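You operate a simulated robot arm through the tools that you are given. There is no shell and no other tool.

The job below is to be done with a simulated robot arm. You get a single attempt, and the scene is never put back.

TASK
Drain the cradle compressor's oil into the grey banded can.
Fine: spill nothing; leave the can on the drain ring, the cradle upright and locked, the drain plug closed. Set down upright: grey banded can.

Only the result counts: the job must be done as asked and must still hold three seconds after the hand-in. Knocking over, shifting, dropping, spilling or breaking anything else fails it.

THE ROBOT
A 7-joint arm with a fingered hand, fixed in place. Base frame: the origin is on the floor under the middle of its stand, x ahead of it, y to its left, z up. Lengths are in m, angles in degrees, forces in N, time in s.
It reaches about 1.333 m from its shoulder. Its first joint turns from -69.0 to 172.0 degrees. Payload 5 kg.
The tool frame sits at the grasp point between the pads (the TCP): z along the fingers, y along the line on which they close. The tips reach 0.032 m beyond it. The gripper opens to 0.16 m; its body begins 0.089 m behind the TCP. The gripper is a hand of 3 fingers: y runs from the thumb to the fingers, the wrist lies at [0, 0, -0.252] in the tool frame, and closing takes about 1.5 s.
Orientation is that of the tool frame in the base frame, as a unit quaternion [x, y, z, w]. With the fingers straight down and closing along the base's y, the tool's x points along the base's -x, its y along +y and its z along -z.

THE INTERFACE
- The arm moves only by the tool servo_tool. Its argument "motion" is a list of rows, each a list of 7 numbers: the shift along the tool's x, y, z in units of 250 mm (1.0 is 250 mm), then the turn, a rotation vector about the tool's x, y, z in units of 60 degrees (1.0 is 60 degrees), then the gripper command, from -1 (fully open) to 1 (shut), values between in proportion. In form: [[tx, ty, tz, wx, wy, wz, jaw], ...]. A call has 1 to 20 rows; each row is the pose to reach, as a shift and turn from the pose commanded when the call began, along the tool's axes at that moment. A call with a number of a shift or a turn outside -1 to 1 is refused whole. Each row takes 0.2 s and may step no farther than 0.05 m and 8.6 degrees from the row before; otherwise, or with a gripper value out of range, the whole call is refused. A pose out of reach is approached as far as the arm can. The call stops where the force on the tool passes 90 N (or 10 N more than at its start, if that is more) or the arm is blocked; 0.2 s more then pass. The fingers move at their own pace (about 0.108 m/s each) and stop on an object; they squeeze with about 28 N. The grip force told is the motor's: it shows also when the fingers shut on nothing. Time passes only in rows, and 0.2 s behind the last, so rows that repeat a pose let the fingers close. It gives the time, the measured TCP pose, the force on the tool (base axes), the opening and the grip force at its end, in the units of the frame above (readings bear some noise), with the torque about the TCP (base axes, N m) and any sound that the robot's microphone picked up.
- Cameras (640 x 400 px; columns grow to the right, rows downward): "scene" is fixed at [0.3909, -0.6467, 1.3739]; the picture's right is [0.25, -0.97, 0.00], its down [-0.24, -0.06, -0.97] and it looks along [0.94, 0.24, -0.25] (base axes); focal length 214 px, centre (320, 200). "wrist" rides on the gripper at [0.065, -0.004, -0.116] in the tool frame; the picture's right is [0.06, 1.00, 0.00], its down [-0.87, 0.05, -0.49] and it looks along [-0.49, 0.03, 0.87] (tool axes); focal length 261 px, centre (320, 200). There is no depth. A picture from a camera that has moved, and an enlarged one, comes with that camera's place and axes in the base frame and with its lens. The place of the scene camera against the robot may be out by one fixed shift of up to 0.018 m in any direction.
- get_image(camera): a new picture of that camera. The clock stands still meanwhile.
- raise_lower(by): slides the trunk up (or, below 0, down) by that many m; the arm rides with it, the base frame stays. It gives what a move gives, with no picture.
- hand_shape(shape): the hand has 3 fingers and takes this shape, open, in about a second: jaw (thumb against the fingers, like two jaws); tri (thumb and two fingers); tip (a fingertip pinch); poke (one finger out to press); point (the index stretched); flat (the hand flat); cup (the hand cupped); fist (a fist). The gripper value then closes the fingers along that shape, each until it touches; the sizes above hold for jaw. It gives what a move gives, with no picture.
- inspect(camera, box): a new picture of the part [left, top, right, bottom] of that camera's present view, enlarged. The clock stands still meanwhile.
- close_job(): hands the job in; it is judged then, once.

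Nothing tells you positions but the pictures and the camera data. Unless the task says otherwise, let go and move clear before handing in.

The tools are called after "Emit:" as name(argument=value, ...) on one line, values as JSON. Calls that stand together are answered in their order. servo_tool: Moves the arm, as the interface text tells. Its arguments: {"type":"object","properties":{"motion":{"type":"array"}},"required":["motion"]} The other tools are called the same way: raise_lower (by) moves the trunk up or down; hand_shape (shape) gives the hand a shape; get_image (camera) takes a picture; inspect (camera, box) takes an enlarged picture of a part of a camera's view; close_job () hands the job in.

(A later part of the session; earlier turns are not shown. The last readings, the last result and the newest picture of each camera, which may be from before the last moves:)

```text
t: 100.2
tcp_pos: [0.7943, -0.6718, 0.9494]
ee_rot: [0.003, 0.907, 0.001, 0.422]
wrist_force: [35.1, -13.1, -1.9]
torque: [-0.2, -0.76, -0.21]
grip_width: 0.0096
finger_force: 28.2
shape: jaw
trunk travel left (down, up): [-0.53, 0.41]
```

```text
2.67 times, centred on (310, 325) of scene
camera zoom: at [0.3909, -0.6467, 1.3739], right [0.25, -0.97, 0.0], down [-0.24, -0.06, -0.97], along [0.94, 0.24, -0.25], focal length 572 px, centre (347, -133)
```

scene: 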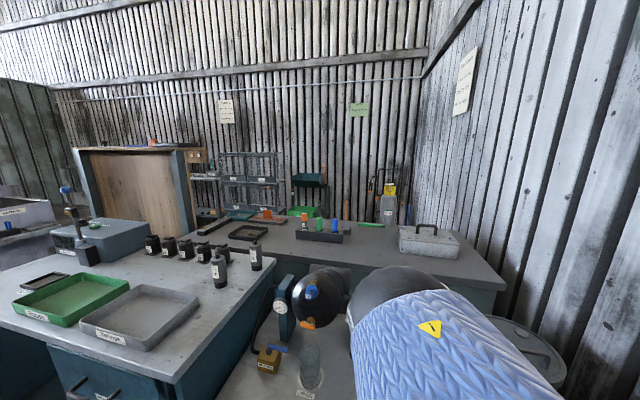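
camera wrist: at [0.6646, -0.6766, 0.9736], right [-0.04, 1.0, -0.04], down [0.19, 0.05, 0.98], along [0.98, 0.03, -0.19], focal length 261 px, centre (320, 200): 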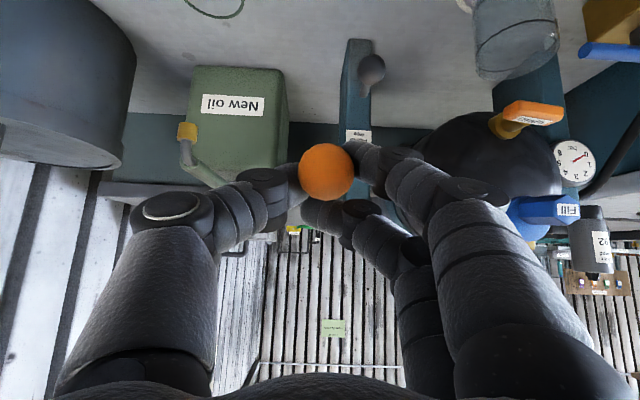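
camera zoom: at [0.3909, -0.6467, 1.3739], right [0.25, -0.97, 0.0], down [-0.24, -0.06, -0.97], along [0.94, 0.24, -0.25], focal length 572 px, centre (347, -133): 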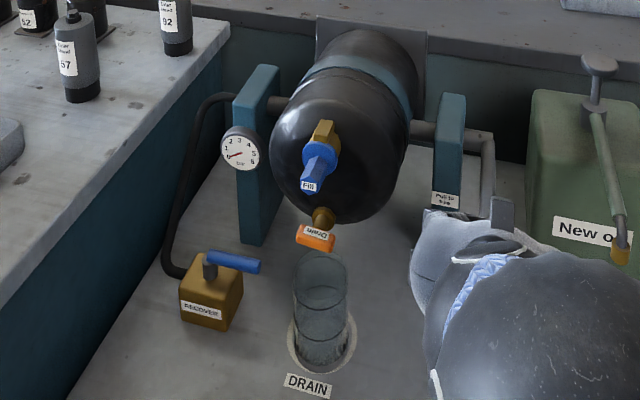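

Tilt is about 79° with the spout over the can. I'll ease the pull inward a little and go on to about 87°.

Emit:
servo_tool(motion=[[0.03, -0.004, 0.028, 0, 0, 0, 1], [0.058, -0.004, 0.048, 0, 0, 0, 1], [0.086, -0.004, 0.066, 0, 0, 0, 1], [0.114, -0.004, 0.083, 0, 0, 0, 1], [0.114, -0.004, 0.083, 0, 0, 0, 1]])

Emit:
get_image(camera="wrist")

Emit:
inspect(camera="scene", box=[240, 250, 380, 400])

```text
t: 101.4
tcp_pos: [0.7914, -0.672, 0.9153]
ee_rot: [0.001, 0.906, 0.002, 0.422]
wrist_force: [23.8, -12.3, 4.2]
torque: [-0.17, -0.63, -0.23]
grip_width: 0.0098
finger_force: 28.6
shape: jaw
trunk travel left (down, up): [-0.53, 0.41]
```

```text
taken
camera wrist: at [0.6613, -0.6767, 0.9393], right [-0.04, 1.0, -0.04], down [0.18, 0.05, 0.98], along [0.98, 0.03, -0.19], focal length 261 px, centre (320, 200)
```

wrist: 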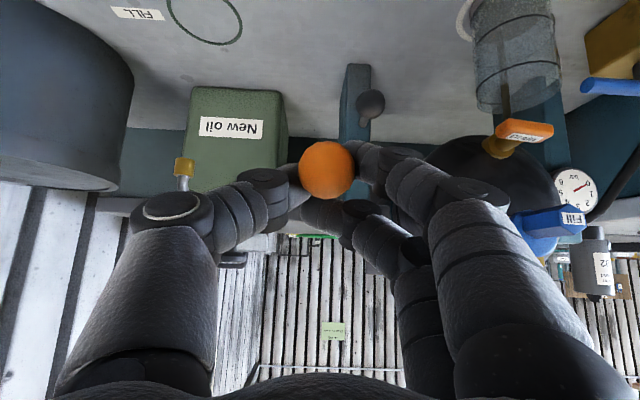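

```text
2.67 times, centred on (310, 325) of scene
camera zoom: at [0.3909, -0.6467, 1.3739], right [0.25, -0.97, 0.0], down [-0.24, -0.06, -0.97], along [0.94, 0.24, -0.25], focal length 572 px, centre (347, -133)
```

zoom: 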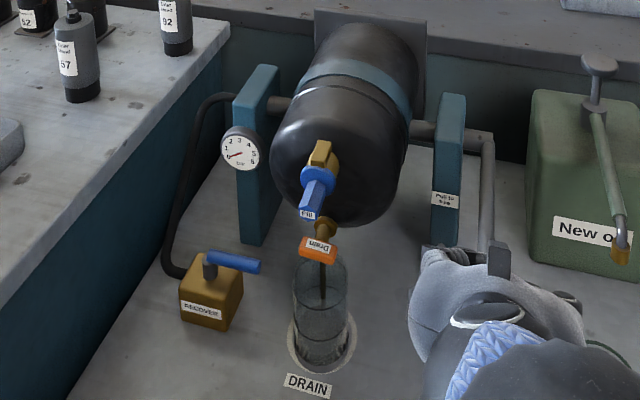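

Oil is flowing: a dark stream falls from the spout into the can. Holding here and watching.

Emit:
servo_tool(motion=[[0, 0, 0, 0, 0, 0, 1], [0, 0, 0, 0, 0, 0, 1], [0, 0, 0, 0, 0, 0, 1], [0, 0, 0, 0, 0, 0, 1], [0, 0, 0, 0, 0, 0, 1], [0, 0, 0, 0, 0, 0, 1], [0, 0, 0, 0, 0, 0, 1], [0, 0, 0, 0, 0, 0, 1], [0, 0, 0, 0, 0, 0, 1], [0, 0, 0, 0, 0, 0, 1]])

Emit:
inspect(camera="scene", box=[290, 320, 350, 400])

Emit:
inspect(camera="wrist", box=[420, 0, 640, 200])

```text
t: 103.6
tcp_pos: [0.7921, -0.6731, 0.9149]
ee_rot: [0.001, 0.907, 0.002, 0.422]
wrist_force: [23.2, -11.1, 2.3]
torque: [-0.2, -0.63, -0.19]
grip_width: 0.0098
finger_force: 27.9
shape: jaw
trunk travel left (down, up): [-0.53, 0.41]
```

```text
5.00 times, centred on (320, 360) of scene
camera zoom: at [0.3909, -0.6467, 1.3739], right [0.25, -0.97, 0.0], down [-0.24, -0.06, -0.97], along [0.94, 0.24, -0.25], focal length 1072 px, centre (320, -600)
```

zoom: 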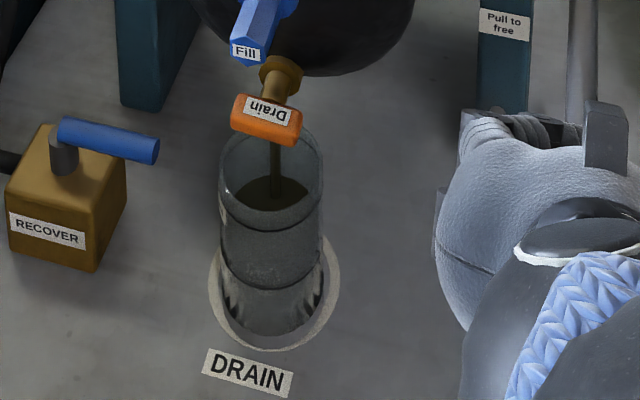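

```text
2.00 times, centred on (530, 100) of wrist
camera zoom: at [0.6613, -0.6767, 0.9392], right [-0.04, 1.0, -0.04], down [0.19, 0.05, 0.98], along [0.98, 0.03, -0.19], focal length 521 px, centre (-100, 400)
```

zoom: 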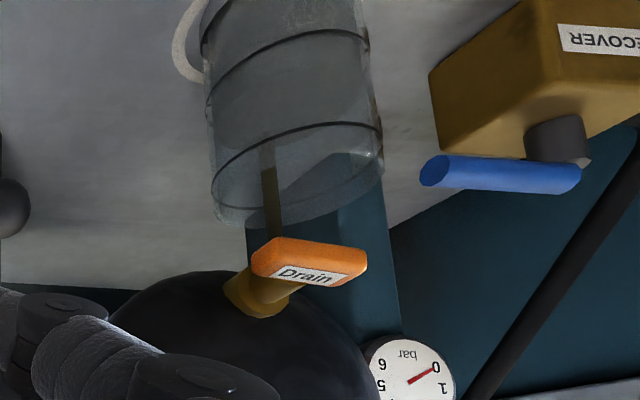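

The level in the can looks near the 200 ml band already, so I'll check in short steps to avoid overfilling.

Emit:
servo_tool(motion=[[0, 0, 0, 0, 0, 0, 1], [0, 0, 0, 0, 0, 0, 1]])

Emit:
inspect(camera="scene", box=[290, 335, 330, 385])

```text
t: 104.2
tcp_pos: [0.792, -0.6725, 0.9152]
ee_rot: [0.002, 0.907, 0.002, 0.421]
wrist_force: [23.8, -11.7, 2.1]
torque: [-0.16, -0.58, -0.23]
grip_width: 0.0097
finger_force: 28.1
shape: jaw
trunk travel left (down, up): [-0.53, 0.41]
```

```text
8.00 times, centred on (310, 360) of scene
camera zoom: at [0.3909, -0.6467, 1.3739], right [0.25, -0.97, 0.0], down [-0.24, -0.06, -0.97], along [0.94, 0.24, -0.25], focal length 1716 px, centre (400, -1080)
```

zoom: 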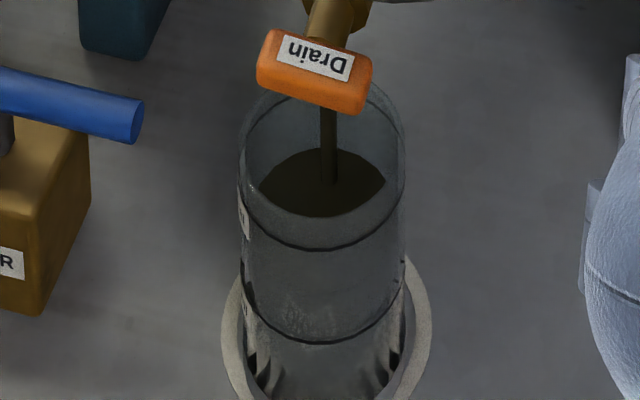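

The surface is at about 145 ml, rising roughly 20 ml/s; the 200 ml band is just under the rim. Checking again after a very short step.

Emit:
servo_tool(motion=[[0, 0, 0, 0, 0, 0, 1]])

Emit:
inspect(camera="scene", box=[290, 335, 330, 385])

```text
t: 104.6
tcp_pos: [0.7912, -0.6728, 0.9148]
ee_rot: [0.002, 0.907, 0.001, 0.42]
wrist_force: [22.6, -10.8, 1.2]
torque: [-0.19, -0.63, -0.21]
grip_width: 0.01
finger_force: 28.0
shape: jaw
trunk travel left (down, up): [-0.53, 0.41]
```

```text
8.00 times, centred on (310, 360) of scene
camera zoom: at [0.3909, -0.6467, 1.3739], right [0.25, -0.97, 0.0], down [-0.24, -0.06, -0.97], along [0.94, 0.24, -0.25], focal length 1716 px, centre (400, -1080)
```

zoom: 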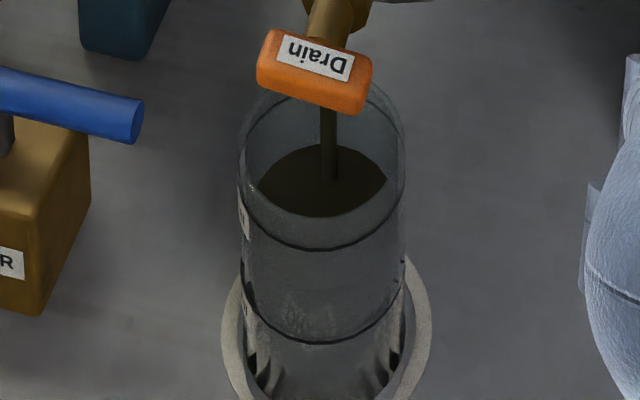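

Emit:
servo_tool(motion=[[0, 0, 0, 0, 0, 0, 1], [0, 0, 0, 0, 0, 0, 1]])

Emit:
inspect(camera="scene", box=[290, 335, 330, 385])

```text
t: 105.2
tcp_pos: [0.7916, -0.6722, 0.9148]
ee_rot: [0.001, 0.907, 0.001, 0.421]
wrist_force: [22.5, -11.7, 0.9]
torque: [-0.19, -0.57, -0.2]
grip_width: 0.0098
finger_force: 27.6
shape: jaw
trunk travel left (down, up): [-0.53, 0.41]
```

```text
8.00 times, centred on (310, 360) of scene
camera zoom: at [0.3909, -0.6467, 1.3739], right [0.25, -0.97, 0.0], down [-0.24, -0.06, -0.97], along [0.94, 0.24, -0.25], focal length 1716 px, centre (400, -1080)
```

zoom: 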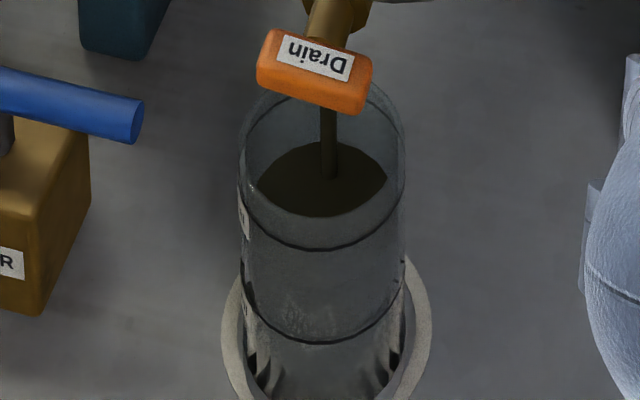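

The rise is slowing. Holding another second and checking.

Emit:
servo_tool(motion=[[0, 0, 0, 0, 0, 0, 1], [0, 0, 0, 0, 0, 0, 1], [0, 0, 0, 0, 0, 0, 1], [0, 0, 0, 0, 0, 0, 1], [0, 0, 0, 0, 0, 0, 1]])

Emit:
inspect(camera="scene", box=[290, 335, 330, 385])

```text
t: 106.4
tcp_pos: [0.7912, -0.6716, 0.9133]
ee_rot: [0.002, 0.907, 0.002, 0.421]
wrist_force: [22.7, -12.1, 2.3]
torque: [-0.18, -0.58, -0.18]
grip_width: 0.0098
finger_force: 27.7
shape: jaw
trunk travel left (down, up): [-0.53, 0.41]
```

```text
8.00 times, centred on (310, 360) of scene
camera zoom: at [0.3909, -0.6467, 1.3739], right [0.25, -0.97, 0.0], down [-0.24, -0.06, -0.97], along [0.94, 0.24, -0.25], focal length 1716 px, centre (400, -1080)
```

zoom: 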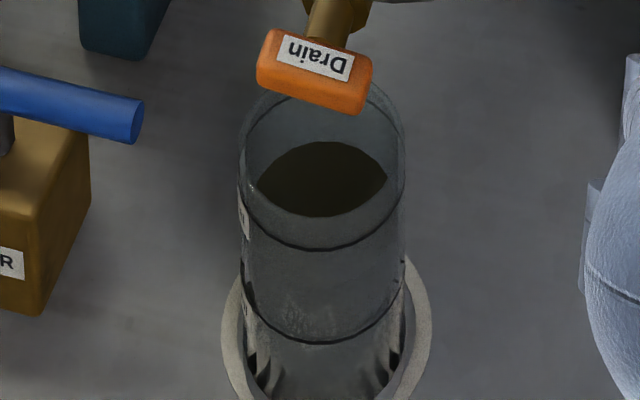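

The stream has stopped with about 150 ml in the can. I'll tilt a few degrees further to see whether any oil remains.

Emit:
servo_tool(motion=[[0.017, 0, 0.016, 0, 0, 0, 1], [0.034, 0, 0.032, 0, 0, 0, 1], [0.051, 0, 0.048, 0, 0, 0, 1], [0.051, 0, 0.048, 0, 0, 0, 1]])

Emit:
inspect(camera="scene", box=[280, 310, 340, 385])

Emit:
get_image(camera="wrist")

```text
t: 107.4
tcp_pos: [0.7916, -0.672, 0.8988]
ee_rot: [0.002, 0.907, 0.001, 0.422]
wrist_force: [21.6, -9.2, 7.6]
torque: [-0.15, -0.85, -0.2]
grip_width: 0.0104
finger_force: 28.1
shape: jaw
trunk travel left (down, up): [-0.53, 0.41]
```

```text
5.33 times, centred on (310, 348) of scene
camera zoom: at [0.3909, -0.6467, 1.3739], right [0.25, -0.97, 0.0], down [-0.24, -0.06, -0.97], along [0.94, 0.24, -0.25], focal length 1144 px, centre (373, -587)
```

zoom: 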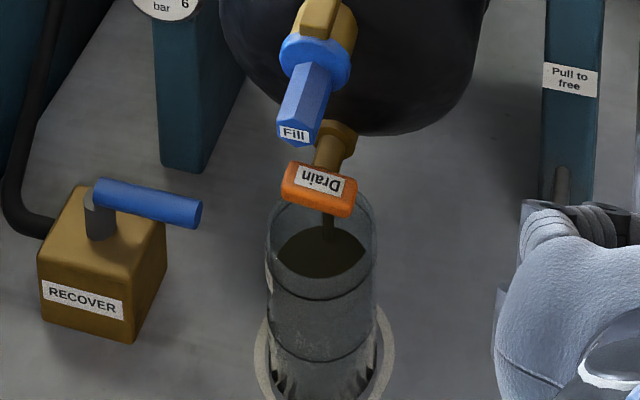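

```text
taken
camera wrist: at [0.6615, -0.6766, 0.923], right [-0.04, 1.0, -0.04], down [0.18, 0.05, 0.98], along [0.98, 0.03, -0.19], focal length 261 px, centre (320, 200)
```

wrist: 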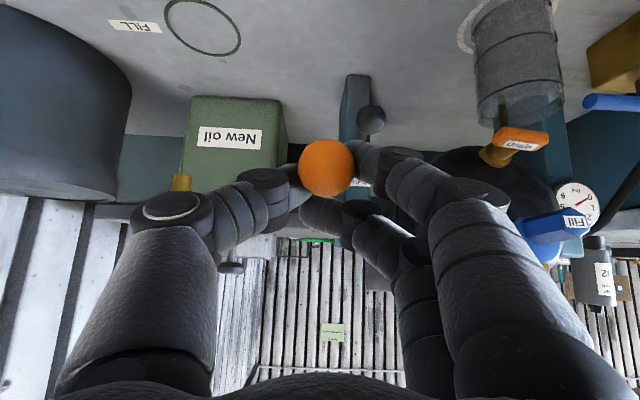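

More oil came with the extra tilt. Holding and watching the level.

Emit:
servo_tool(motion=[[0.051, 0, 0.048, 0, 0, 0, 1]])

Emit:
inspect(camera="scene", box=[290, 335, 330, 385])

```text
t: 107.8
tcp_pos: [0.7927, -0.6715, 0.8888]
ee_rot: [0.001, 0.905, 0.0, 0.426]
wrist_force: [10.5, -10.6, 40.6]
torque: [-0.15, -1.05, -0.24]
grip_width: 0.0119
finger_force: 28.2
shape: jaw
trunk travel left (down, up): [-0.53, 0.41]
```

```text
8.00 times, centred on (310, 360) of scene
camera zoom: at [0.3909, -0.6467, 1.3739], right [0.25, -0.97, 0.0], down [-0.24, -0.06, -0.97], along [0.94, 0.24, -0.25], focal length 1716 px, centre (400, -1080)
```

zoom: 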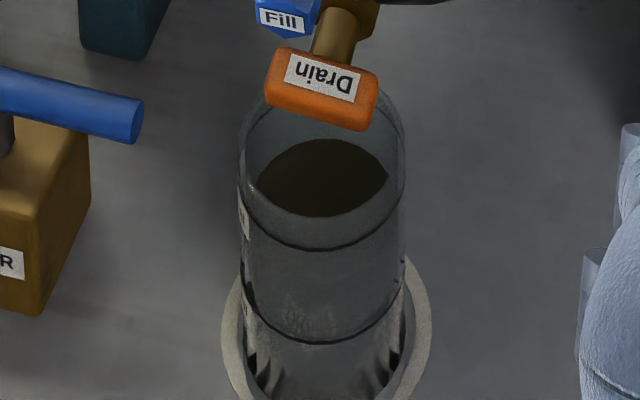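

That row stepped further and met the tilt's end stop (41 N), so this is full tilt. I'll ease the pressure slightly and hold here while the last oil runs out.

Emit:
servo_tool(motion=[[-0.02, 0, -0.017, 0, 0, 0, 1], [-0.02, 0, -0.017, 0, 0, 0, 1], [-0.02, 0, -0.017, 0, 0, 0, 1], [-0.02, 0, -0.017, 0, 0, 0, 1], [-0.02, 0, -0.017, 0, 0, 0, 1]])

Emit:
inspect(camera="scene", box=[280, 310, 340, 385])

Emit:
inspect(camera="scene", box=[290, 335, 330, 385])

Emit:
get_image(camera="wrist")

```text
t: 109.0
tcp_pos: [0.7938, -0.6719, 0.8892]
ee_rot: [0.002, 0.906, 0.001, 0.423]
wrist_force: [28.4, -10.7, 26.7]
torque: [-0.2, -1.11, -0.29]
grip_width: 0.0115
finger_force: 27.9
shape: jaw
trunk travel left (down, up): [-0.53, 0.41]
```

```text
5.33 times, centred on (310, 348) of scene
camera zoom: at [0.3909, -0.6467, 1.3739], right [0.25, -0.97, 0.0], down [-0.24, -0.06, -0.97], along [0.94, 0.24, -0.25], focal length 1144 px, centre (373, -587)
```

zoom: 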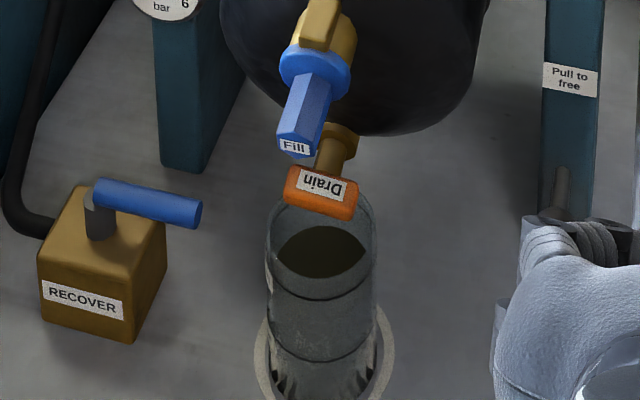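

```text
8.00 times, centred on (310, 360) of scene
camera zoom: at [0.3909, -0.6467, 1.3739], right [0.25, -0.97, 0.0], down [-0.24, -0.06, -0.97], along [0.94, 0.24, -0.25], focal length 1716 px, centre (400, -1080)
```

zoom: 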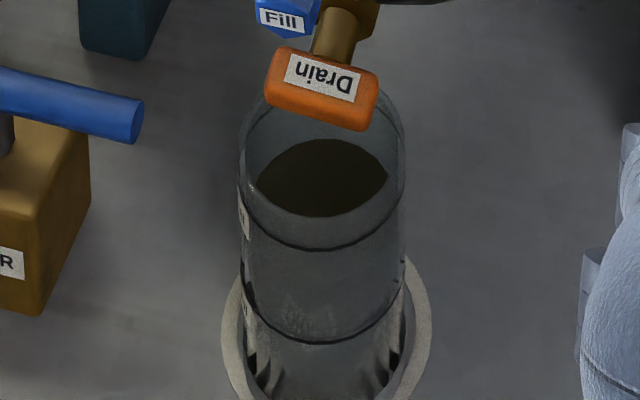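

```text
taken
camera wrist: at [0.6623, -0.6765, 0.9132], right [-0.04, 1.0, -0.04], down [0.18, 0.05, 0.98], along [0.98, 0.03, -0.18], focal length 261 px, centre (320, 200)
```

wrist: 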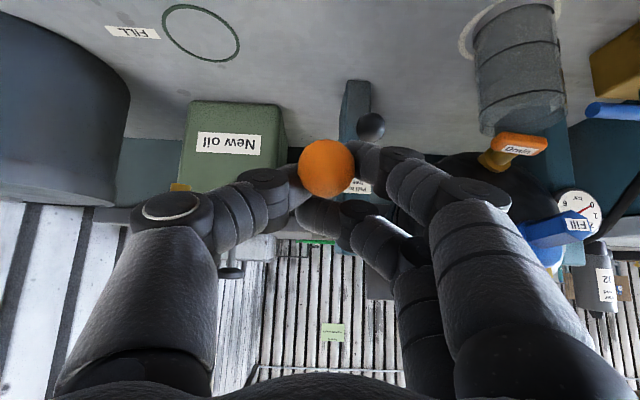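

Full tilt, no more stream, about 155 ml in the can. I'll wait two more seconds for drips and check again.

Emit:
servo_tool(motion=[[0, 0, 0, 0, 0, 0, 1], [0, 0, 0, 0, 0, 0, 1], [0, 0, 0, 0, 0, 0, 1], [0, 0, 0, 0, 0, 0, 1], [0, 0, 0, 0, 0, 0, 1], [0, 0, 0, 0, 0, 0, 1], [0, 0, 0, 0, 0, 0, 1], [0, 0, 0, 0, 0, 0, 1], [0, 0, 0, 0, 0, 0, 1], [0, 0, 0, 0, 0, 0, 1], [0, 0, 0, 0, 0, 0, 1], [0, 0, 0, 0, 0, 0, 1]])

Emit:
inspect(camera="scene", box=[290, 335, 330, 385])

Emit:
get_image(camera="scene")

```text
t: 111.6
tcp_pos: [0.7928, -0.6722, 0.8894]
ee_rot: [0.002, 0.906, 0.001, 0.423]
wrist_force: [28.9, -10.7, 27.7]
torque: [-0.16, -1.11, -0.26]
grip_width: 0.0114
finger_force: 28.4
shape: jaw
trunk travel left (down, up): [-0.53, 0.41]
```

```text
8.00 times, centred on (310, 360) of scene
camera zoom: at [0.3909, -0.6467, 1.3739], right [0.25, -0.97, 0.0], down [-0.24, -0.06, -0.97], along [0.94, 0.24, -0.25], focal length 1716 px, centre (400, -1080)
```

zoom: 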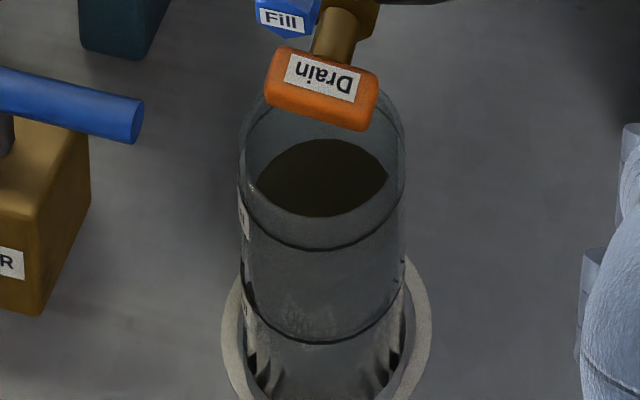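

```text
taken
```

scene: 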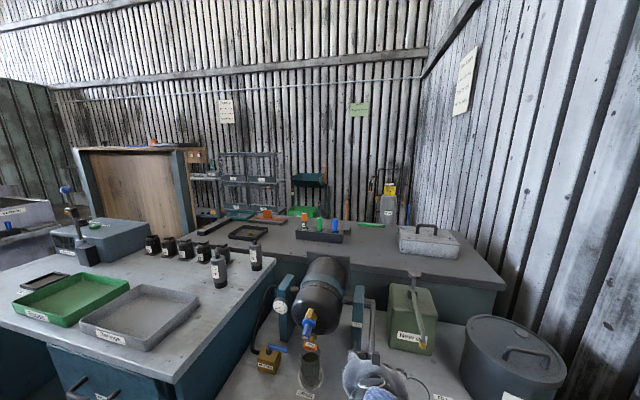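

Draining is finished. Now I'll bring the lever back along the refined arc, starting gently to about 77° and checking forces and grip.

Emit:
servo_tool(motion=[[-0.028, -0.004, -0.017, 0, 0, 0, 1], [-0.055, -0.004, -0.033, 0, 0, 0, 1], [-0.085, -0.004, -0.056, 0, 0, 0, 1], [-0.114, -0.004, -0.079, 0, 0, 0, 1], [-0.146, -0.004, -0.099, 0, 0, 0, 1], [-0.178, -0.004, -0.119, 0, 0, 0, 1], [-0.211, -0.004, -0.136, 0, 0, 0, 1], [-0.244, -0.004, -0.153, 0, 0, 0, 1], [-0.244, -0.004, -0.153, 0, 0, 0, 1]])

Emit:
get_image(camera="wrist")

Emit:
inspect(camera="scene", box=[240, 250, 400, 400])

```text
t: 113.6
tcp_pos: [0.8045, -0.6753, 0.9592]
ee_rot: [0.002, 0.907, 0.001, 0.421]
wrist_force: [1.4, -4.1, 1.1]
torque: [-0.04, 0.02, -0.19]
grip_width: 0.0111
finger_force: 28.0
shape: jaw
trunk travel left (down, up): [-0.53, 0.41]
```

```text
taken
camera wrist: at [0.6722, -0.6787, 0.9831], right [-0.04, 1.0, -0.04], down [0.18, 0.05, 0.98], along [0.98, 0.03, -0.18], focal length 261 px, centre (320, 200)
```

wrist: 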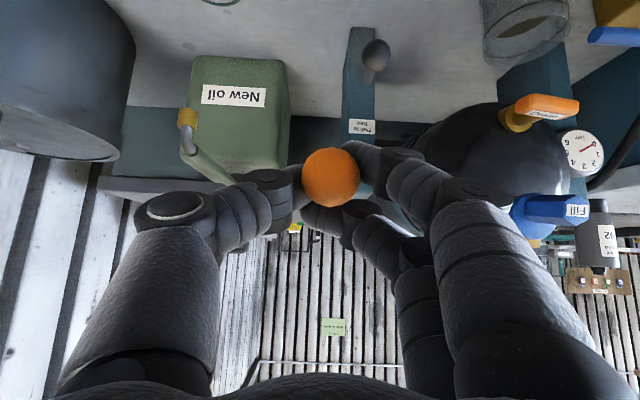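

```text
2.67 times, centred on (320, 325) of scene
camera zoom: at [0.3909, -0.6467, 1.3739], right [0.25, -0.97, 0.0], down [-0.24, -0.06, -0.97], along [0.94, 0.24, -0.25], focal length 572 px, centre (320, -133)
```

zoom: 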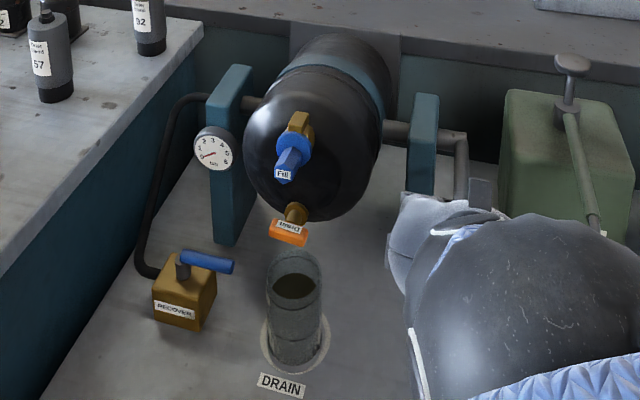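

Forces are near zero and the lever follows well. Continuing up the arc to about 37° tilt.

Emit:
servo_tool(motion=[[-0.035, 0, -0.014, 0, 0, 0, 1], [-0.069, 0, -0.028, 0, 0, 0, 1], [-0.105, 0, -0.04, 0, 0, 0, 1], [-0.14, 0, -0.051, 0, 0, 0, 1], [-0.177, 0, -0.059, 0, 0, 0, 1], [-0.213, 0, -0.067, 0, 0, 0, 1], [-0.25, 0, -0.072, 0, 0, 0, 1], [-0.287, 0, -0.077, 0, 0, 0, 1], [-0.325, 0, -0.079, 0, 0, 0, 1], [-0.362, 0, -0.08, 0, 0, 0, 1], [-0.399, 0, -0.079, 0, 0, 0, 1], [-0.436, 0, -0.077, 0, 0, 0, 1], [-0.473, 0, -0.073, 0, 0, 0, 1], [-0.51, 0, -0.068, 0, 0, 0, 1], [-0.547, 0, -0.06, 0, 0, 0, 1], [-0.583, 0, -0.051, 0, 0, 0, 1], [-0.583, 0, -0.051, 0, 0, 0, 1]])

Emit:
get_image(camera="wrist")

```text
t: 117.2
tcp_pos: [0.89, -0.6764, 1.0741]
ee_rot: [0.002, 0.907, 0.002, 0.42]
wrist_force: [8.6, 5.5, -24.8]
torque: [0.23, 0.59, 0.25]
grip_width: 0.0101
finger_force: 28.0
shape: jaw
trunk travel left (down, up): [-0.53, 0.41]
```

```text
taken
camera wrist: at [0.7592, -0.6798, 1.0997], right [-0.04, 1.0, -0.04], down [0.19, 0.05, 0.98], along [0.98, 0.03, -0.19], focal length 261 px, centre (320, 200)
```

wrist: 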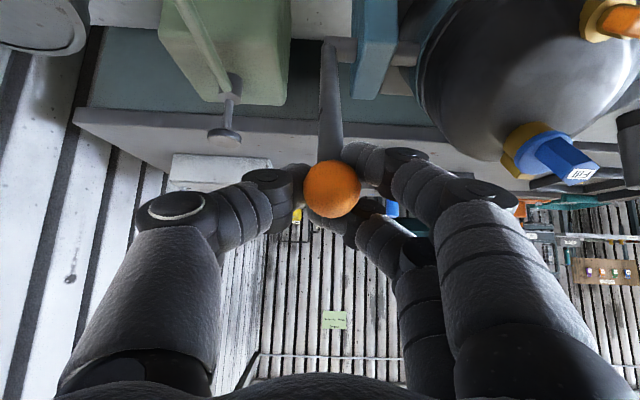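

Ball is seated well again. Continuing to nearly upright with a slightly lower path.

Emit:
servo_tool(motion=[[-0.014, 0, 0.02, 0, 0, 0, 1], [-0.027, 0, 0.04, 0, 0, 0, 1], [-0.062, 0, 0.055, 0, 0, 0, 1], [-0.097, 0, 0.069, 0, 0, 0, 1], [-0.131, 0, 0.086, 0, 0, 0, 1], [-0.164, 0, 0.103, 0, 0, 0, 1], [-0.196, 0, 0.124, 0, 0, 0, 1], [-0.227, 0, 0.144, 0, 0, 0, 1], [-0.257, 0, 0.167, 0, 0, 0, 1], [-0.287, 0, 0.19, 0, 0, 0, 1], [-0.315, 0, 0.215, 0, 0, 0, 1], [-0.342, 0, 0.24, 0, 0, 0, 1], [-0.358, 0, 0.257, 0, 0, 0, 1], [-0.373, 0, 0.273, 0, 0, 0, 1], [-0.373, 0, 0.273, 0, 0, 0, 1]])

Emit:
get_image(camera="wrist")

```text
t: 120.4
tcp_pos: [0.9995, -0.6749, 1.106]
ee_rot: [0.002, 0.907, 0.001, 0.421]
wrist_force: [-0.2, -0.8, -0.3]
torque: [0.0, 0.03, 0.04]
grip_width: 0.0081
finger_force: 28.0
shape: jaw
trunk travel left (down, up): [-0.53, 0.41]
```

```text
taken
camera wrist: at [0.8677, -0.6791, 1.13], right [-0.04, 1.0, -0.04], down [0.18, 0.05, 0.98], along [0.98, 0.03, -0.19], focal length 261 px, centre (320, 200)
```

wrist: 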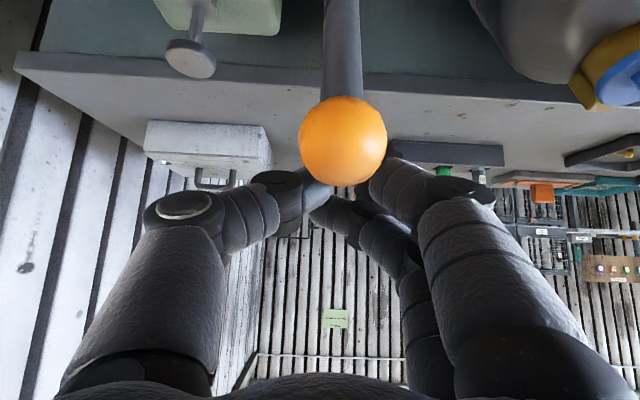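

The ball slipped out below the fingers with the lever left at about 17° of tilt, holding by itself. I'll lift clear, back off and open to regrip it.

Emit:
servo_tool(motion=[[-0.061, 0, -0.052, 0, 0, 0, 1], [-0.122, 0, -0.103, 0, 0, 0, 1], [-0.184, 0, -0.155, 0, 0, 0, 1], [-0.245, 0, -0.206, 0, 0, 0, 1], [-0.168, 0, -0.298, 0, 0, 0, 0.8], [-0.091, 0, -0.39, 0, 0, 0, 0.5], [-0.013, 0, -0.481, 0, 0, 0, 0.25], [0.064, 0, -0.573, 0, 0, 0, 0.25], [0.064, 0, -0.573, 0, 0, 0, 0.25]])

Emit:
get_image(camera="wrist")

Emit:
get_image(camera="scene")

```text
t: 122.4
tcp_pos: [0.8781, -0.6744, 1.187]
ee_rot: [0.001, 0.907, 0.002, 0.421]
wrist_force: [-0.2, 0.0, 0.2]
torque: [0.05, 0.0, -0.03]
grip_width: 0.0597
finger_force: 0.0
shape: jaw
trunk travel left (down, up): [-0.53, 0.41]
```

```text
taken
camera wrist: at [0.7482, -0.6795, 1.2112], right [-0.04, 1.0, -0.04], down [0.18, 0.05, 0.98], along [0.98, 0.03, -0.19], focal length 261 px, centre (320, 200)
```

wrist: 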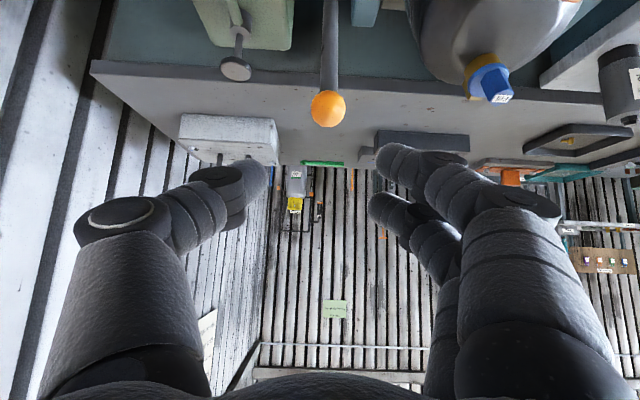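

```text
taken
```

scene: 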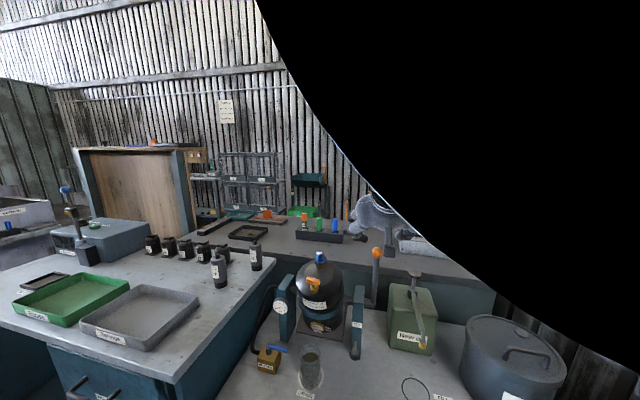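

Regripping the ball at (0.953, -0.670, 1.091).

Emit:
servo_tool(motion=[[0.047, 0.011, 0.1, 0, 0, 0, 0.25], [0.093, 0.022, 0.2, 0, 0, 0, 0.25], [0.093, 0.022, 0.3, 0, 0, 0, 0.25], [0.093, 0.022, 0.38, 0, 0, 0, 0.25], [0.093, 0.022, 0.44, 0, 0, 0, 0.25], [0.093, 0.022, 0.44, 0, 0, 0, 0.25]])

Emit:
get_image(camera="wrist")

```text
t: 123.8
tcp_pos: [0.9477, -0.669, 1.0979]
ee_rot: [0.001, 0.906, 0.002, 0.422]
wrist_force: [-0.7, 0.5, -0.3]
torque: [0.03, 0.0, 0.01]
grip_width: 0.0597
finger_force: 0.0
shape: jaw
trunk travel left (down, up): [-0.53, 0.41]
```

```text
taken
camera wrist: at [0.8176, -0.6733, 1.1231], right [-0.04, 1.0, -0.04], down [0.18, 0.05, 0.98], along [0.98, 0.03, -0.19], focal length 261 px, centre (320, 200)
```

wrist: 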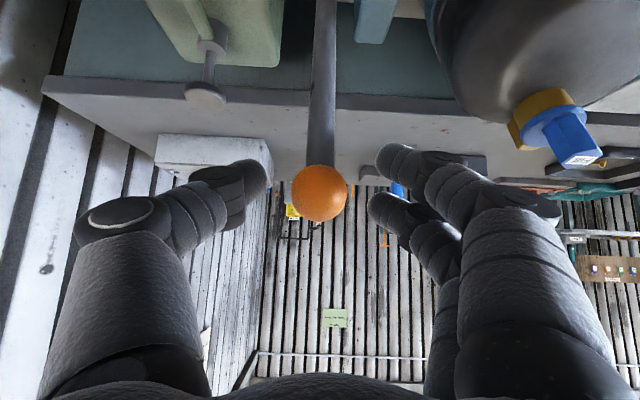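

Ball centred. Closing, then pushing the lever the rest of the way toward upright.

Emit:
servo_tool(motion=[[0, 0, 0, 0, 0, 0, 0.4], [0, 0, 0, 0, 0, 0, 0.55], [0, 0, 0, 0, 0, 0, 0.75], [0, 0, 0, 0, 0, 0, 1], [0, 0, 0, 0, 0, 0, 1], [0, 0, 0, 0, 0, 0, 1], [-0.03, 0, 0.023, 0, 0, 0, 1], [-0.059, 0, 0.046, 0, 0, 0, 1], [-0.087, 0, 0.071, 0, 0, 0, 1], [-0.115, 0, 0.096, 0, 0, 0, 1], [-0.13, 0, 0.113, 0, 0, 0, 1], [-0.145, 0, 0.129, 0, 0, 0, 1], [-0.145, 0, 0.129, 0, 0, 0, 1]])

Emit:
get_image(camera="wrist")

```text
t: 126.6
tcp_pos: [0.9964, -0.6698, 1.1048]
ee_rot: [0.002, 0.907, 0.001, 0.422]
wrist_force: [-0.3, -0.5, -1.1]
torque: [-0.03, -0.01, 0.0]
grip_width: 0.0016
finger_force: 28.0
shape: jaw
trunk travel left (down, up): [-0.53, 0.41]
```

```text
taken
camera wrist: at [0.8653, -0.6743, 1.129], right [-0.04, 1.0, -0.04], down [0.18, 0.05, 0.98], along [0.98, 0.03, -0.19], focal length 261 px, centre (320, 200)
```

wrist: 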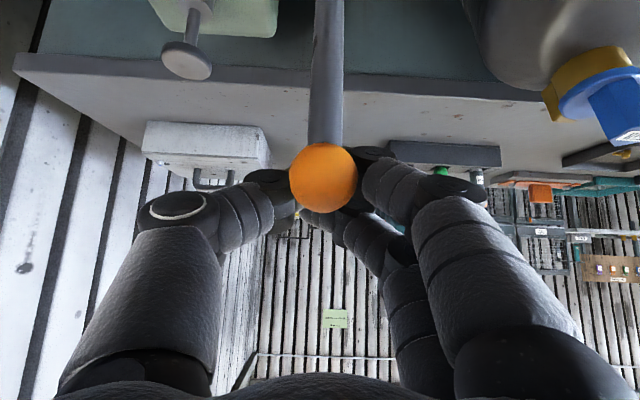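

The ball slid back between the fingers, leaving about 11° to go. Pulling suits the grip, but for pushing I'll back out, close the fingers and push the ball with the fingertips, hand flatter.

Emit:
servo_tool(motion=[[0, 0, 0, 0, 0, 0, 0.6], [0, 0, 0, 0, 0, 0, 0.2], [0, 0, 0, 0, 0, 0, 0.2], [0, 0, -0.1, 0, 0, 0, 0.2], [0, 0, -0.2, 0, 0, 0, 0.2], [0, 0, -0.3, 0, 0, 0, 0.2], [0, 0, -0.4, 0, 0, 0, 0.2], [0, 0, -0.5, 0, 0, 0, 0.3], [0, 0, -0.5, 0, -0.1, 0, 0.6], [0, 0, -0.5, 0, -0.2, 0, 1], [0, 0, -0.5, 0, -0.31, 0, 1], [0, 0, -0.5, 0, -0.417, 0, 1], [0, 0, -0.5, 0, -0.417, 0, 1], [0, 0, -0.5, 0, -0.417, 0, 1]])

Emit:
get_image(camera="wrist")

Emit:
get_image(camera="scene")

```text
t: 129.6
tcp_pos: [0.9009, -0.6703, 1.1841]
ee_rot: [0.003, 0.794, 0.0, 0.608]
wrist_force: [-1.0, 0.2, -0.6]
torque: [-0.04, 0.02, 0.04]
grip_width: 0.0
finger_force: 28.2
shape: jaw
trunk travel left (down, up): [-0.53, 0.41]
```

```text
taken
camera wrist: at [0.7718, -0.6743, 1.1517], right [-0.01, 1.0, -0.06], down [-0.25, 0.05, 0.97], along [0.97, 0.03, 0.25], focal length 261 px, centre (320, 200)
```

wrist: 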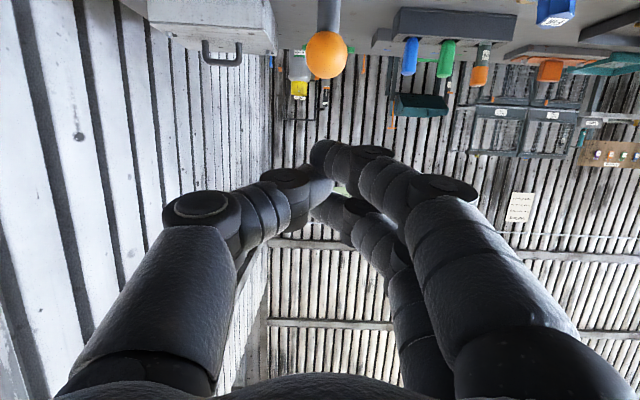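

```text
taken
```

scene: 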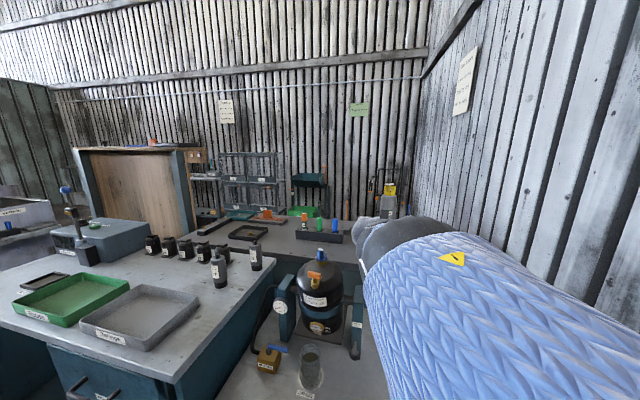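

The ball is at (0.978, -0.670, 1.098). Lowering so the closed fingertips face it, then pushing forward.

Emit:
servo_tool(motion=[[0.074, 0, 0.02, 0, 0, 0, 1], [0.149, 0, 0.04, 0, 0, 0, 1], [0.223, 0, 0.06, 0, 0, 0, 1], [0.297, 0, 0.08, 0, 0, 0, 1], [0.297, 0, 0.08, 0, 0, 0, 1]])

Emit:
get_image(camera="wrist")

```text
t: 130.8
tcp_pos: [0.9, -0.6701, 1.1084]
ee_rot: [0.001, 0.794, 0.001, 0.608]
wrist_force: [-0.9, 0.1, -0.7]
torque: [-0.01, -0.01, -0.02]
grip_width: 0.0
finger_force: 27.8
shape: jaw
trunk travel left (down, up): [-0.53, 0.41]
```

```text
taken
camera wrist: at [0.7709, -0.6746, 1.0756], right [-0.01, 1.0, -0.06], down [-0.25, 0.05, 0.97], along [0.97, 0.03, 0.25], focal length 261 px, centre (320, 200)
```

wrist: 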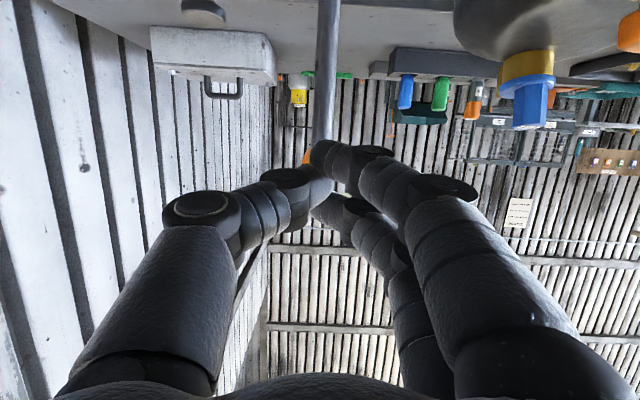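

Fingertips are lined up with the ball. Pushing forward slowly.

Emit:
servo_tool(motion=[[-0.01, 0, 0.031, 0, 0, 0, 1], [-0.02, 0, 0.062, 0, 0, 0, 1], [-0.03, 0, 0.093, 0, 0, 0, 1], [-0.04, 0, 0.124, 0, 0, 0, 1], [-0.05, 0, 0.155, 0, 0, 0, 1], [-0.06, 0, 0.186, 0, 0, 0, 1], [-0.069, 0, 0.215, 0, 0, 0, 1], [-0.069, 0, 0.215, 0, 0, 0, 1]])

Emit:
get_image(camera="wrist")

Emit:
inspect(camera="scene", box=[250, 200, 410, 320])

```text
t: 132.6
tcp_pos: [0.9563, -0.6698, 1.1099]
ee_rot: [0.002, 0.794, 0.001, 0.608]
wrist_force: [-3.2, -1.5, -0.8]
torque: [-0.01, -0.01, -0.05]
grip_width: 0.0
finger_force: 28.2
shape: jaw
trunk travel left (down, up): [-0.53, 0.41]
```

```text
taken
camera wrist: at [0.8275, -0.6737, 1.0775], right [-0.01, 1.0, -0.06], down [-0.25, 0.05, 0.97], along [0.97, 0.03, 0.25], focal length 261 px, centre (320, 200)
```

wrist: 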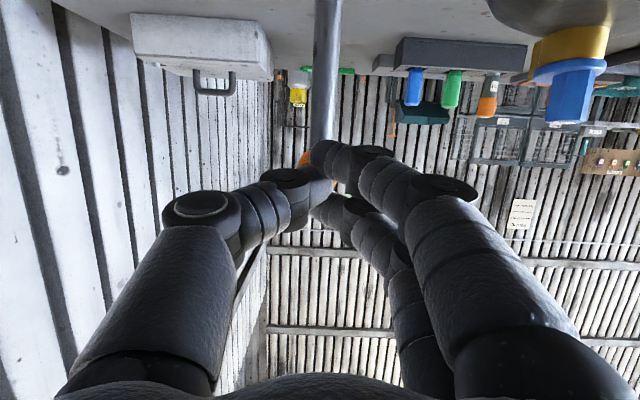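

```text
3.33 times, centred on (330, 260) of scene
camera zoom: at [0.3909, -0.6467, 1.3739], right [0.25, -0.97, 0.0], down [-0.24, -0.06, -0.97], along [0.94, 0.24, -0.25], focal length 715 px, centre (287, 0)
```

zoom: 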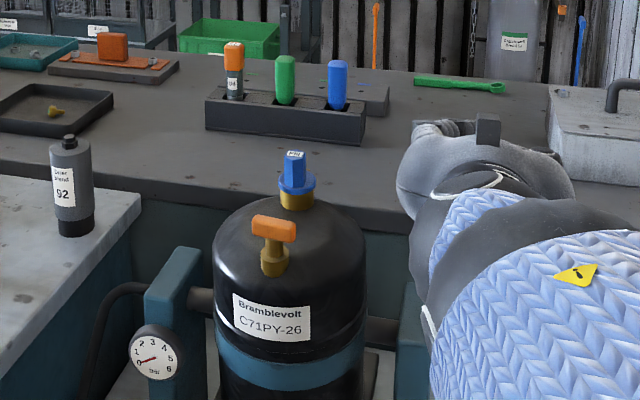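

Nearly upright, with only 3 N of resistance. Pushing the last centimetre in small steps until the stop.

Emit:
servo_tool(motion=[[-0.004, 0, 0.015, 0, 0, 0, 1], [-0.008, 0, 0.031, 0, 0, 0, 1], [-0.012, 0, 0.046, 0, 0, 0, 1], [-0.012, 0, 0.046, 0, 0, 0, 1]])

Emit:
inspect(camera="scene", box=[250, 200, 410, 320])

```text
t: 133.6
tcp_pos: [0.9686, -0.6696, 1.1112]
ee_rot: [0.002, 0.793, 0.001, 0.609]
wrist_force: [-2.3, -1.3, 0.6]
torque: [-0.04, -0.01, -0.04]
grip_width: 0.0
finger_force: 28.1
shape: jaw
trunk travel left (down, up): [-0.53, 0.41]
```

```text
3.33 times, centred on (330, 260) of scene
camera zoom: at [0.3909, -0.6467, 1.3739], right [0.25, -0.97, 0.0], down [-0.24, -0.06, -0.97], along [0.94, 0.24, -0.25], focal length 715 px, centre (287, 0)
```

zoom: 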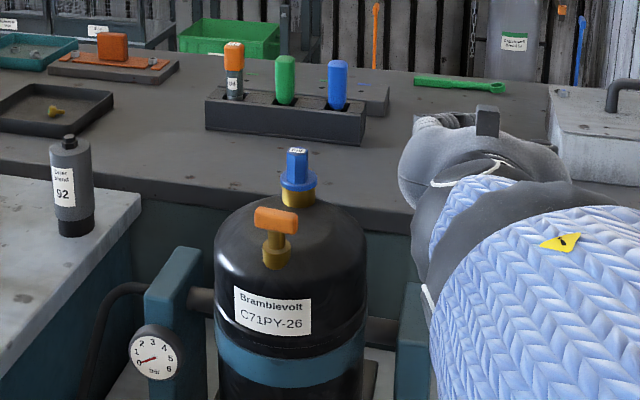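

Emit:
servo_tool(motion=[[-0.004, 0, 0.015, 0, 0, 0, 1], [-0.008, 0, 0.031, 0, 0, 0, 1], [-0.008, 0, 0.031, 0, 0, 0, 1]])

Emit:
inspect(camera="scene", box=[260, 180, 400, 300])

Emit:
get_image(camera="wrist")

```text
t: 134.4
tcp_pos: [0.974, -0.6703, 1.1116]
ee_rot: [0.002, 0.795, 0.001, 0.607]
wrist_force: [-11.3, -3.0, 0.3]
torque: [-0.02, 0.08, -0.1]
grip_width: 0.0002
finger_force: 27.6
shape: jaw
trunk travel left (down, up): [-0.53, 0.41]
```

```text
3.33 times, centred on (330, 240) of scene
camera zoom: at [0.3909, -0.6467, 1.3739], right [0.25, -0.97, 0.0], down [-0.24, -0.06, -0.97], along [0.94, 0.24, -0.25], focal length 715 px, centre (287, 67)
```

zoom: 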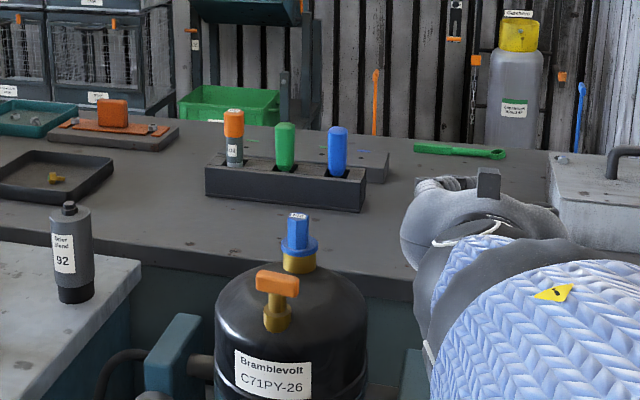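

```text
taken
camera wrist: at [0.8464, -0.6743, 1.0784], right [-0.01, 1.0, -0.06], down [-0.25, 0.05, 0.97], along [0.97, 0.03, 0.25], focal length 261 px, centre (320, 200)
```

wrist: 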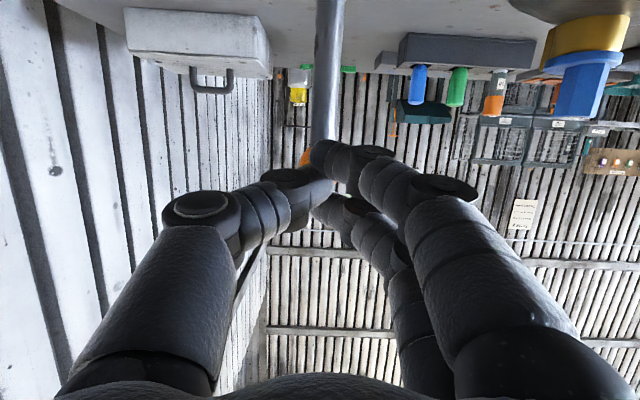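

The view now matches the original upright pose and the force rose to 11 N. One more small push to make sure it's against the stop.

Emit:
servo_tool(motion=[[-0.002, 0, 0.01, 0, 0, 0, 1], [-0.002, 0, 0.01, 0, 0, 0, 1]])

Emit:
inspect(camera="scene", box=[280, 220, 400, 350])

```text
t: 135.0
tcp_pos: [0.9766, -0.6717, 1.1113]
ee_rot: [0.003, 0.793, 0.001, 0.609]
wrist_force: [-27.9, -5.3, 0.2]
torque: [-0.05, 0.27, -0.31]
grip_width: 0.0002
finger_force: 28.3
shape: jaw
trunk travel left (down, up): [-0.53, 0.41]
```

```text
3.08 times, centred on (340, 285) of scene
camera zoom: at [0.3909, -0.6467, 1.3739], right [0.25, -0.97, 0.0], down [-0.24, -0.06, -0.97], along [0.94, 0.24, -0.25], focal length 660 px, centre (258, -62)
```

zoom: 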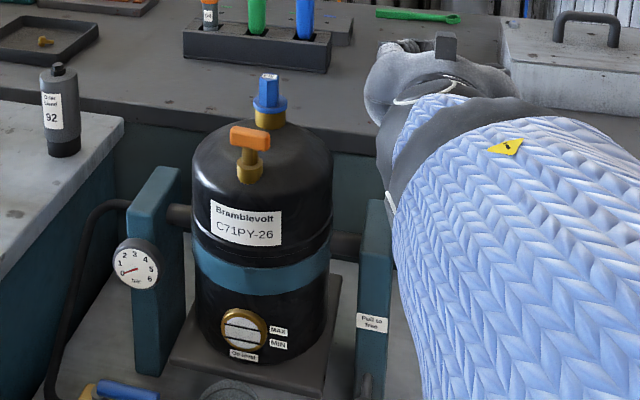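

Firm stop: the cradle is upright. Next I'll back away and go down in front of the latch knob, fingers closed and steep, to push it back in.

Emit:
servo_tool(motion=[[-0.055, 0, -0.18, 0, 0, 0, 1], [-0.11, 0, -0.361, 0, 0, 0, 1], [-0.11, 0, -0.361, 0, 0, 0, 1]])

Emit:
servo_tool(motion=[[0.11, 0.021, -0.02, 0, 0.115, 0, 1], [0.22, 0.043, -0.041, 0, 0.229, 0, 1], [0.329, 0.064, -0.061, 0, 0.344, 0, 1], [0.439, 0.086, -0.082, 0, 0.459, 0, 1], [0.549, 0.107, -0.102, 0, 0.573, 0, 1], [0.659, 0.128, -0.122, 0, 0.688, 0, 1], [0.768, 0.15, -0.143, 0, 0.802, 0, 1], [0.878, 0.171, -0.163, 0, 0.917, 0, 1], [0.878, 0.171, -0.163, 0, 0.917, 0, 1]])

Emit:
get_image(camera="wrist")

Emit:
get_image(camera="scene")

```text
t: 135.8
tcp_pos: [0.8996, -0.6699, 1.1601]
ee_rot: [0.002, 0.794, 0.001, 0.608]
wrist_force: [-0.2, -0.5, -0.4]
torque: [-0.03, -0.01, -0.02]
grip_width: 0.0002
finger_force: 28.0
shape: jaw
trunk travel left (down, up): [-0.53, 0.41]
```

```text
t: 137.8
tcp_pos: [0.801, -0.6252, 0.9595]
ee_rot: [0.002, 0.985, 0.002, 0.172]
wrist_force: [-0.1, -0.4, 0.6]
torque: [0.01, 0.01, 0.0]
grip_width: 0.0
finger_force: 28.1
shape: jaw
trunk travel left (down, up): [-0.53, 0.41]
```

```text
taken
camera wrist: at [0.7004, -0.63, 1.0458], right [-0.06, 1.0, -0.02], down [0.65, 0.05, 0.76], along [0.76, 0.03, -0.65], focal length 261 px, centre (320, 200)
```

wrist: 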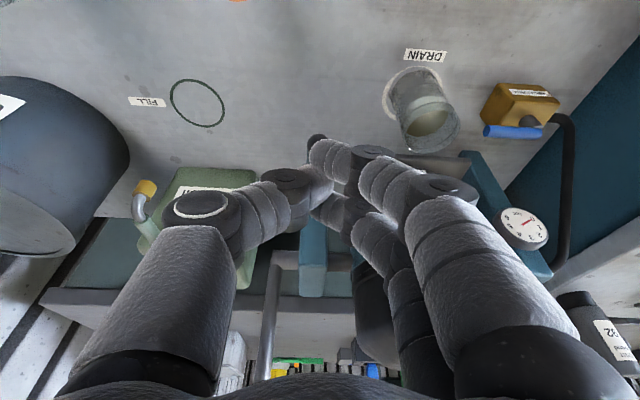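

```text
taken
```

scene: 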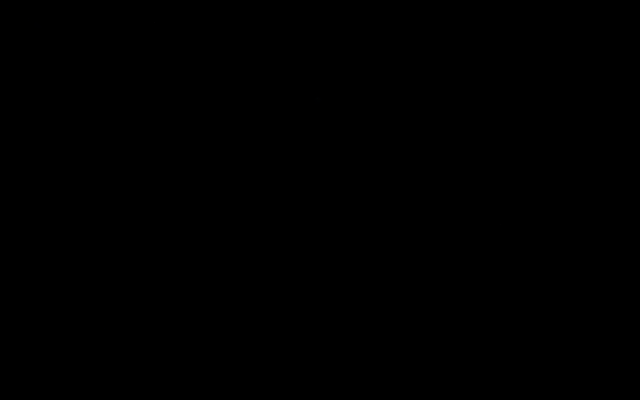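

The knob is just ahead at (0.885, -0.627). Lowering in front of it.

Emit:
servo_tool(motion=[[0.04, -0.004, 0.15, 0, 0, 0, 1], [0.08, -0.008, 0.3, 0, 0, 0, 1], [0.12, -0.012, 0.45, 0, 0, 0, 1], [0.161, -0.012, 0.606, 0, 0, 0, 1], [0.161, -0.012, 0.606, 0, 0, 0, 1]])

Emit:
get_image(camera="wrist")

```text
t: 139.0
tcp_pos: [0.8165, -0.629, 0.8026]
ee_rot: [0.002, 0.985, 0.001, 0.173]
wrist_force: [0.0, -0.6, 0.4]
torque: [-0.02, -0.03, -0.01]
grip_width: 0.0
finger_force: 28.0
shape: jaw
trunk travel left (down, up): [-0.53, 0.41]
```

```text
taken
camera wrist: at [0.7158, -0.6339, 0.8895], right [-0.06, 1.0, -0.02], down [0.65, 0.05, 0.76], along [0.76, 0.03, -0.65], focal length 261 px, centre (320, 200)
```

wrist: 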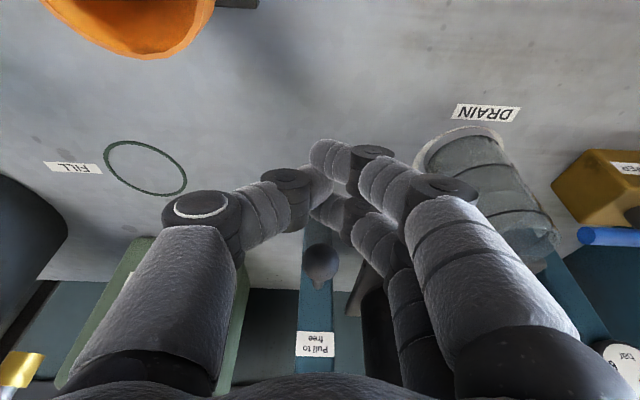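

Knob lined up with the fingers in front of it. Pushing toward +x.

Emit:
servo_tool(motion=[[-0.038, 0, 0.014, 0, 0, 0, 1], [-0.075, 0, 0.027, 0, 0, 0, 1], [-0.105, 0, 0.038, 0, 0, 0, 1], [-0.13, 0, 0.047, 0, 0, 0, 1], [-0.155, 0, 0.056, 0, 0, 0, 1], [-0.18, 0, 0.065, 0, 0, 0, 1], [-0.18, 0, 0.065, 0, 0, 0, 1]])

Emit:
get_image(camera="wrist")

```text
t: 140.6
tcp_pos: [0.8649, -0.6263, 0.8027]
ee_rot: [0.001, 0.985, 0.002, 0.173]
wrist_force: [-0.5, -0.6, -0.8]
torque: [0.01, 0.05, -0.01]
grip_width: 0.0
finger_force: 27.8
shape: jaw
trunk travel left (down, up): [-0.53, 0.41]
```

```text
taken
camera wrist: at [0.7634, -0.6323, 0.8891], right [-0.06, 1.0, -0.02], down [0.65, 0.05, 0.76], along [0.76, 0.03, -0.65], focal length 261 px, centre (320, 200)
```

wrist: 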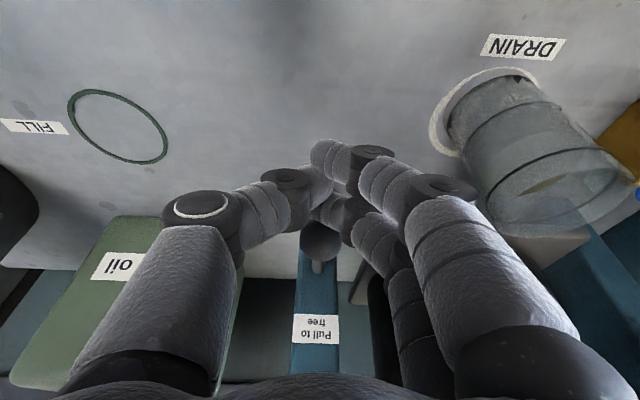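

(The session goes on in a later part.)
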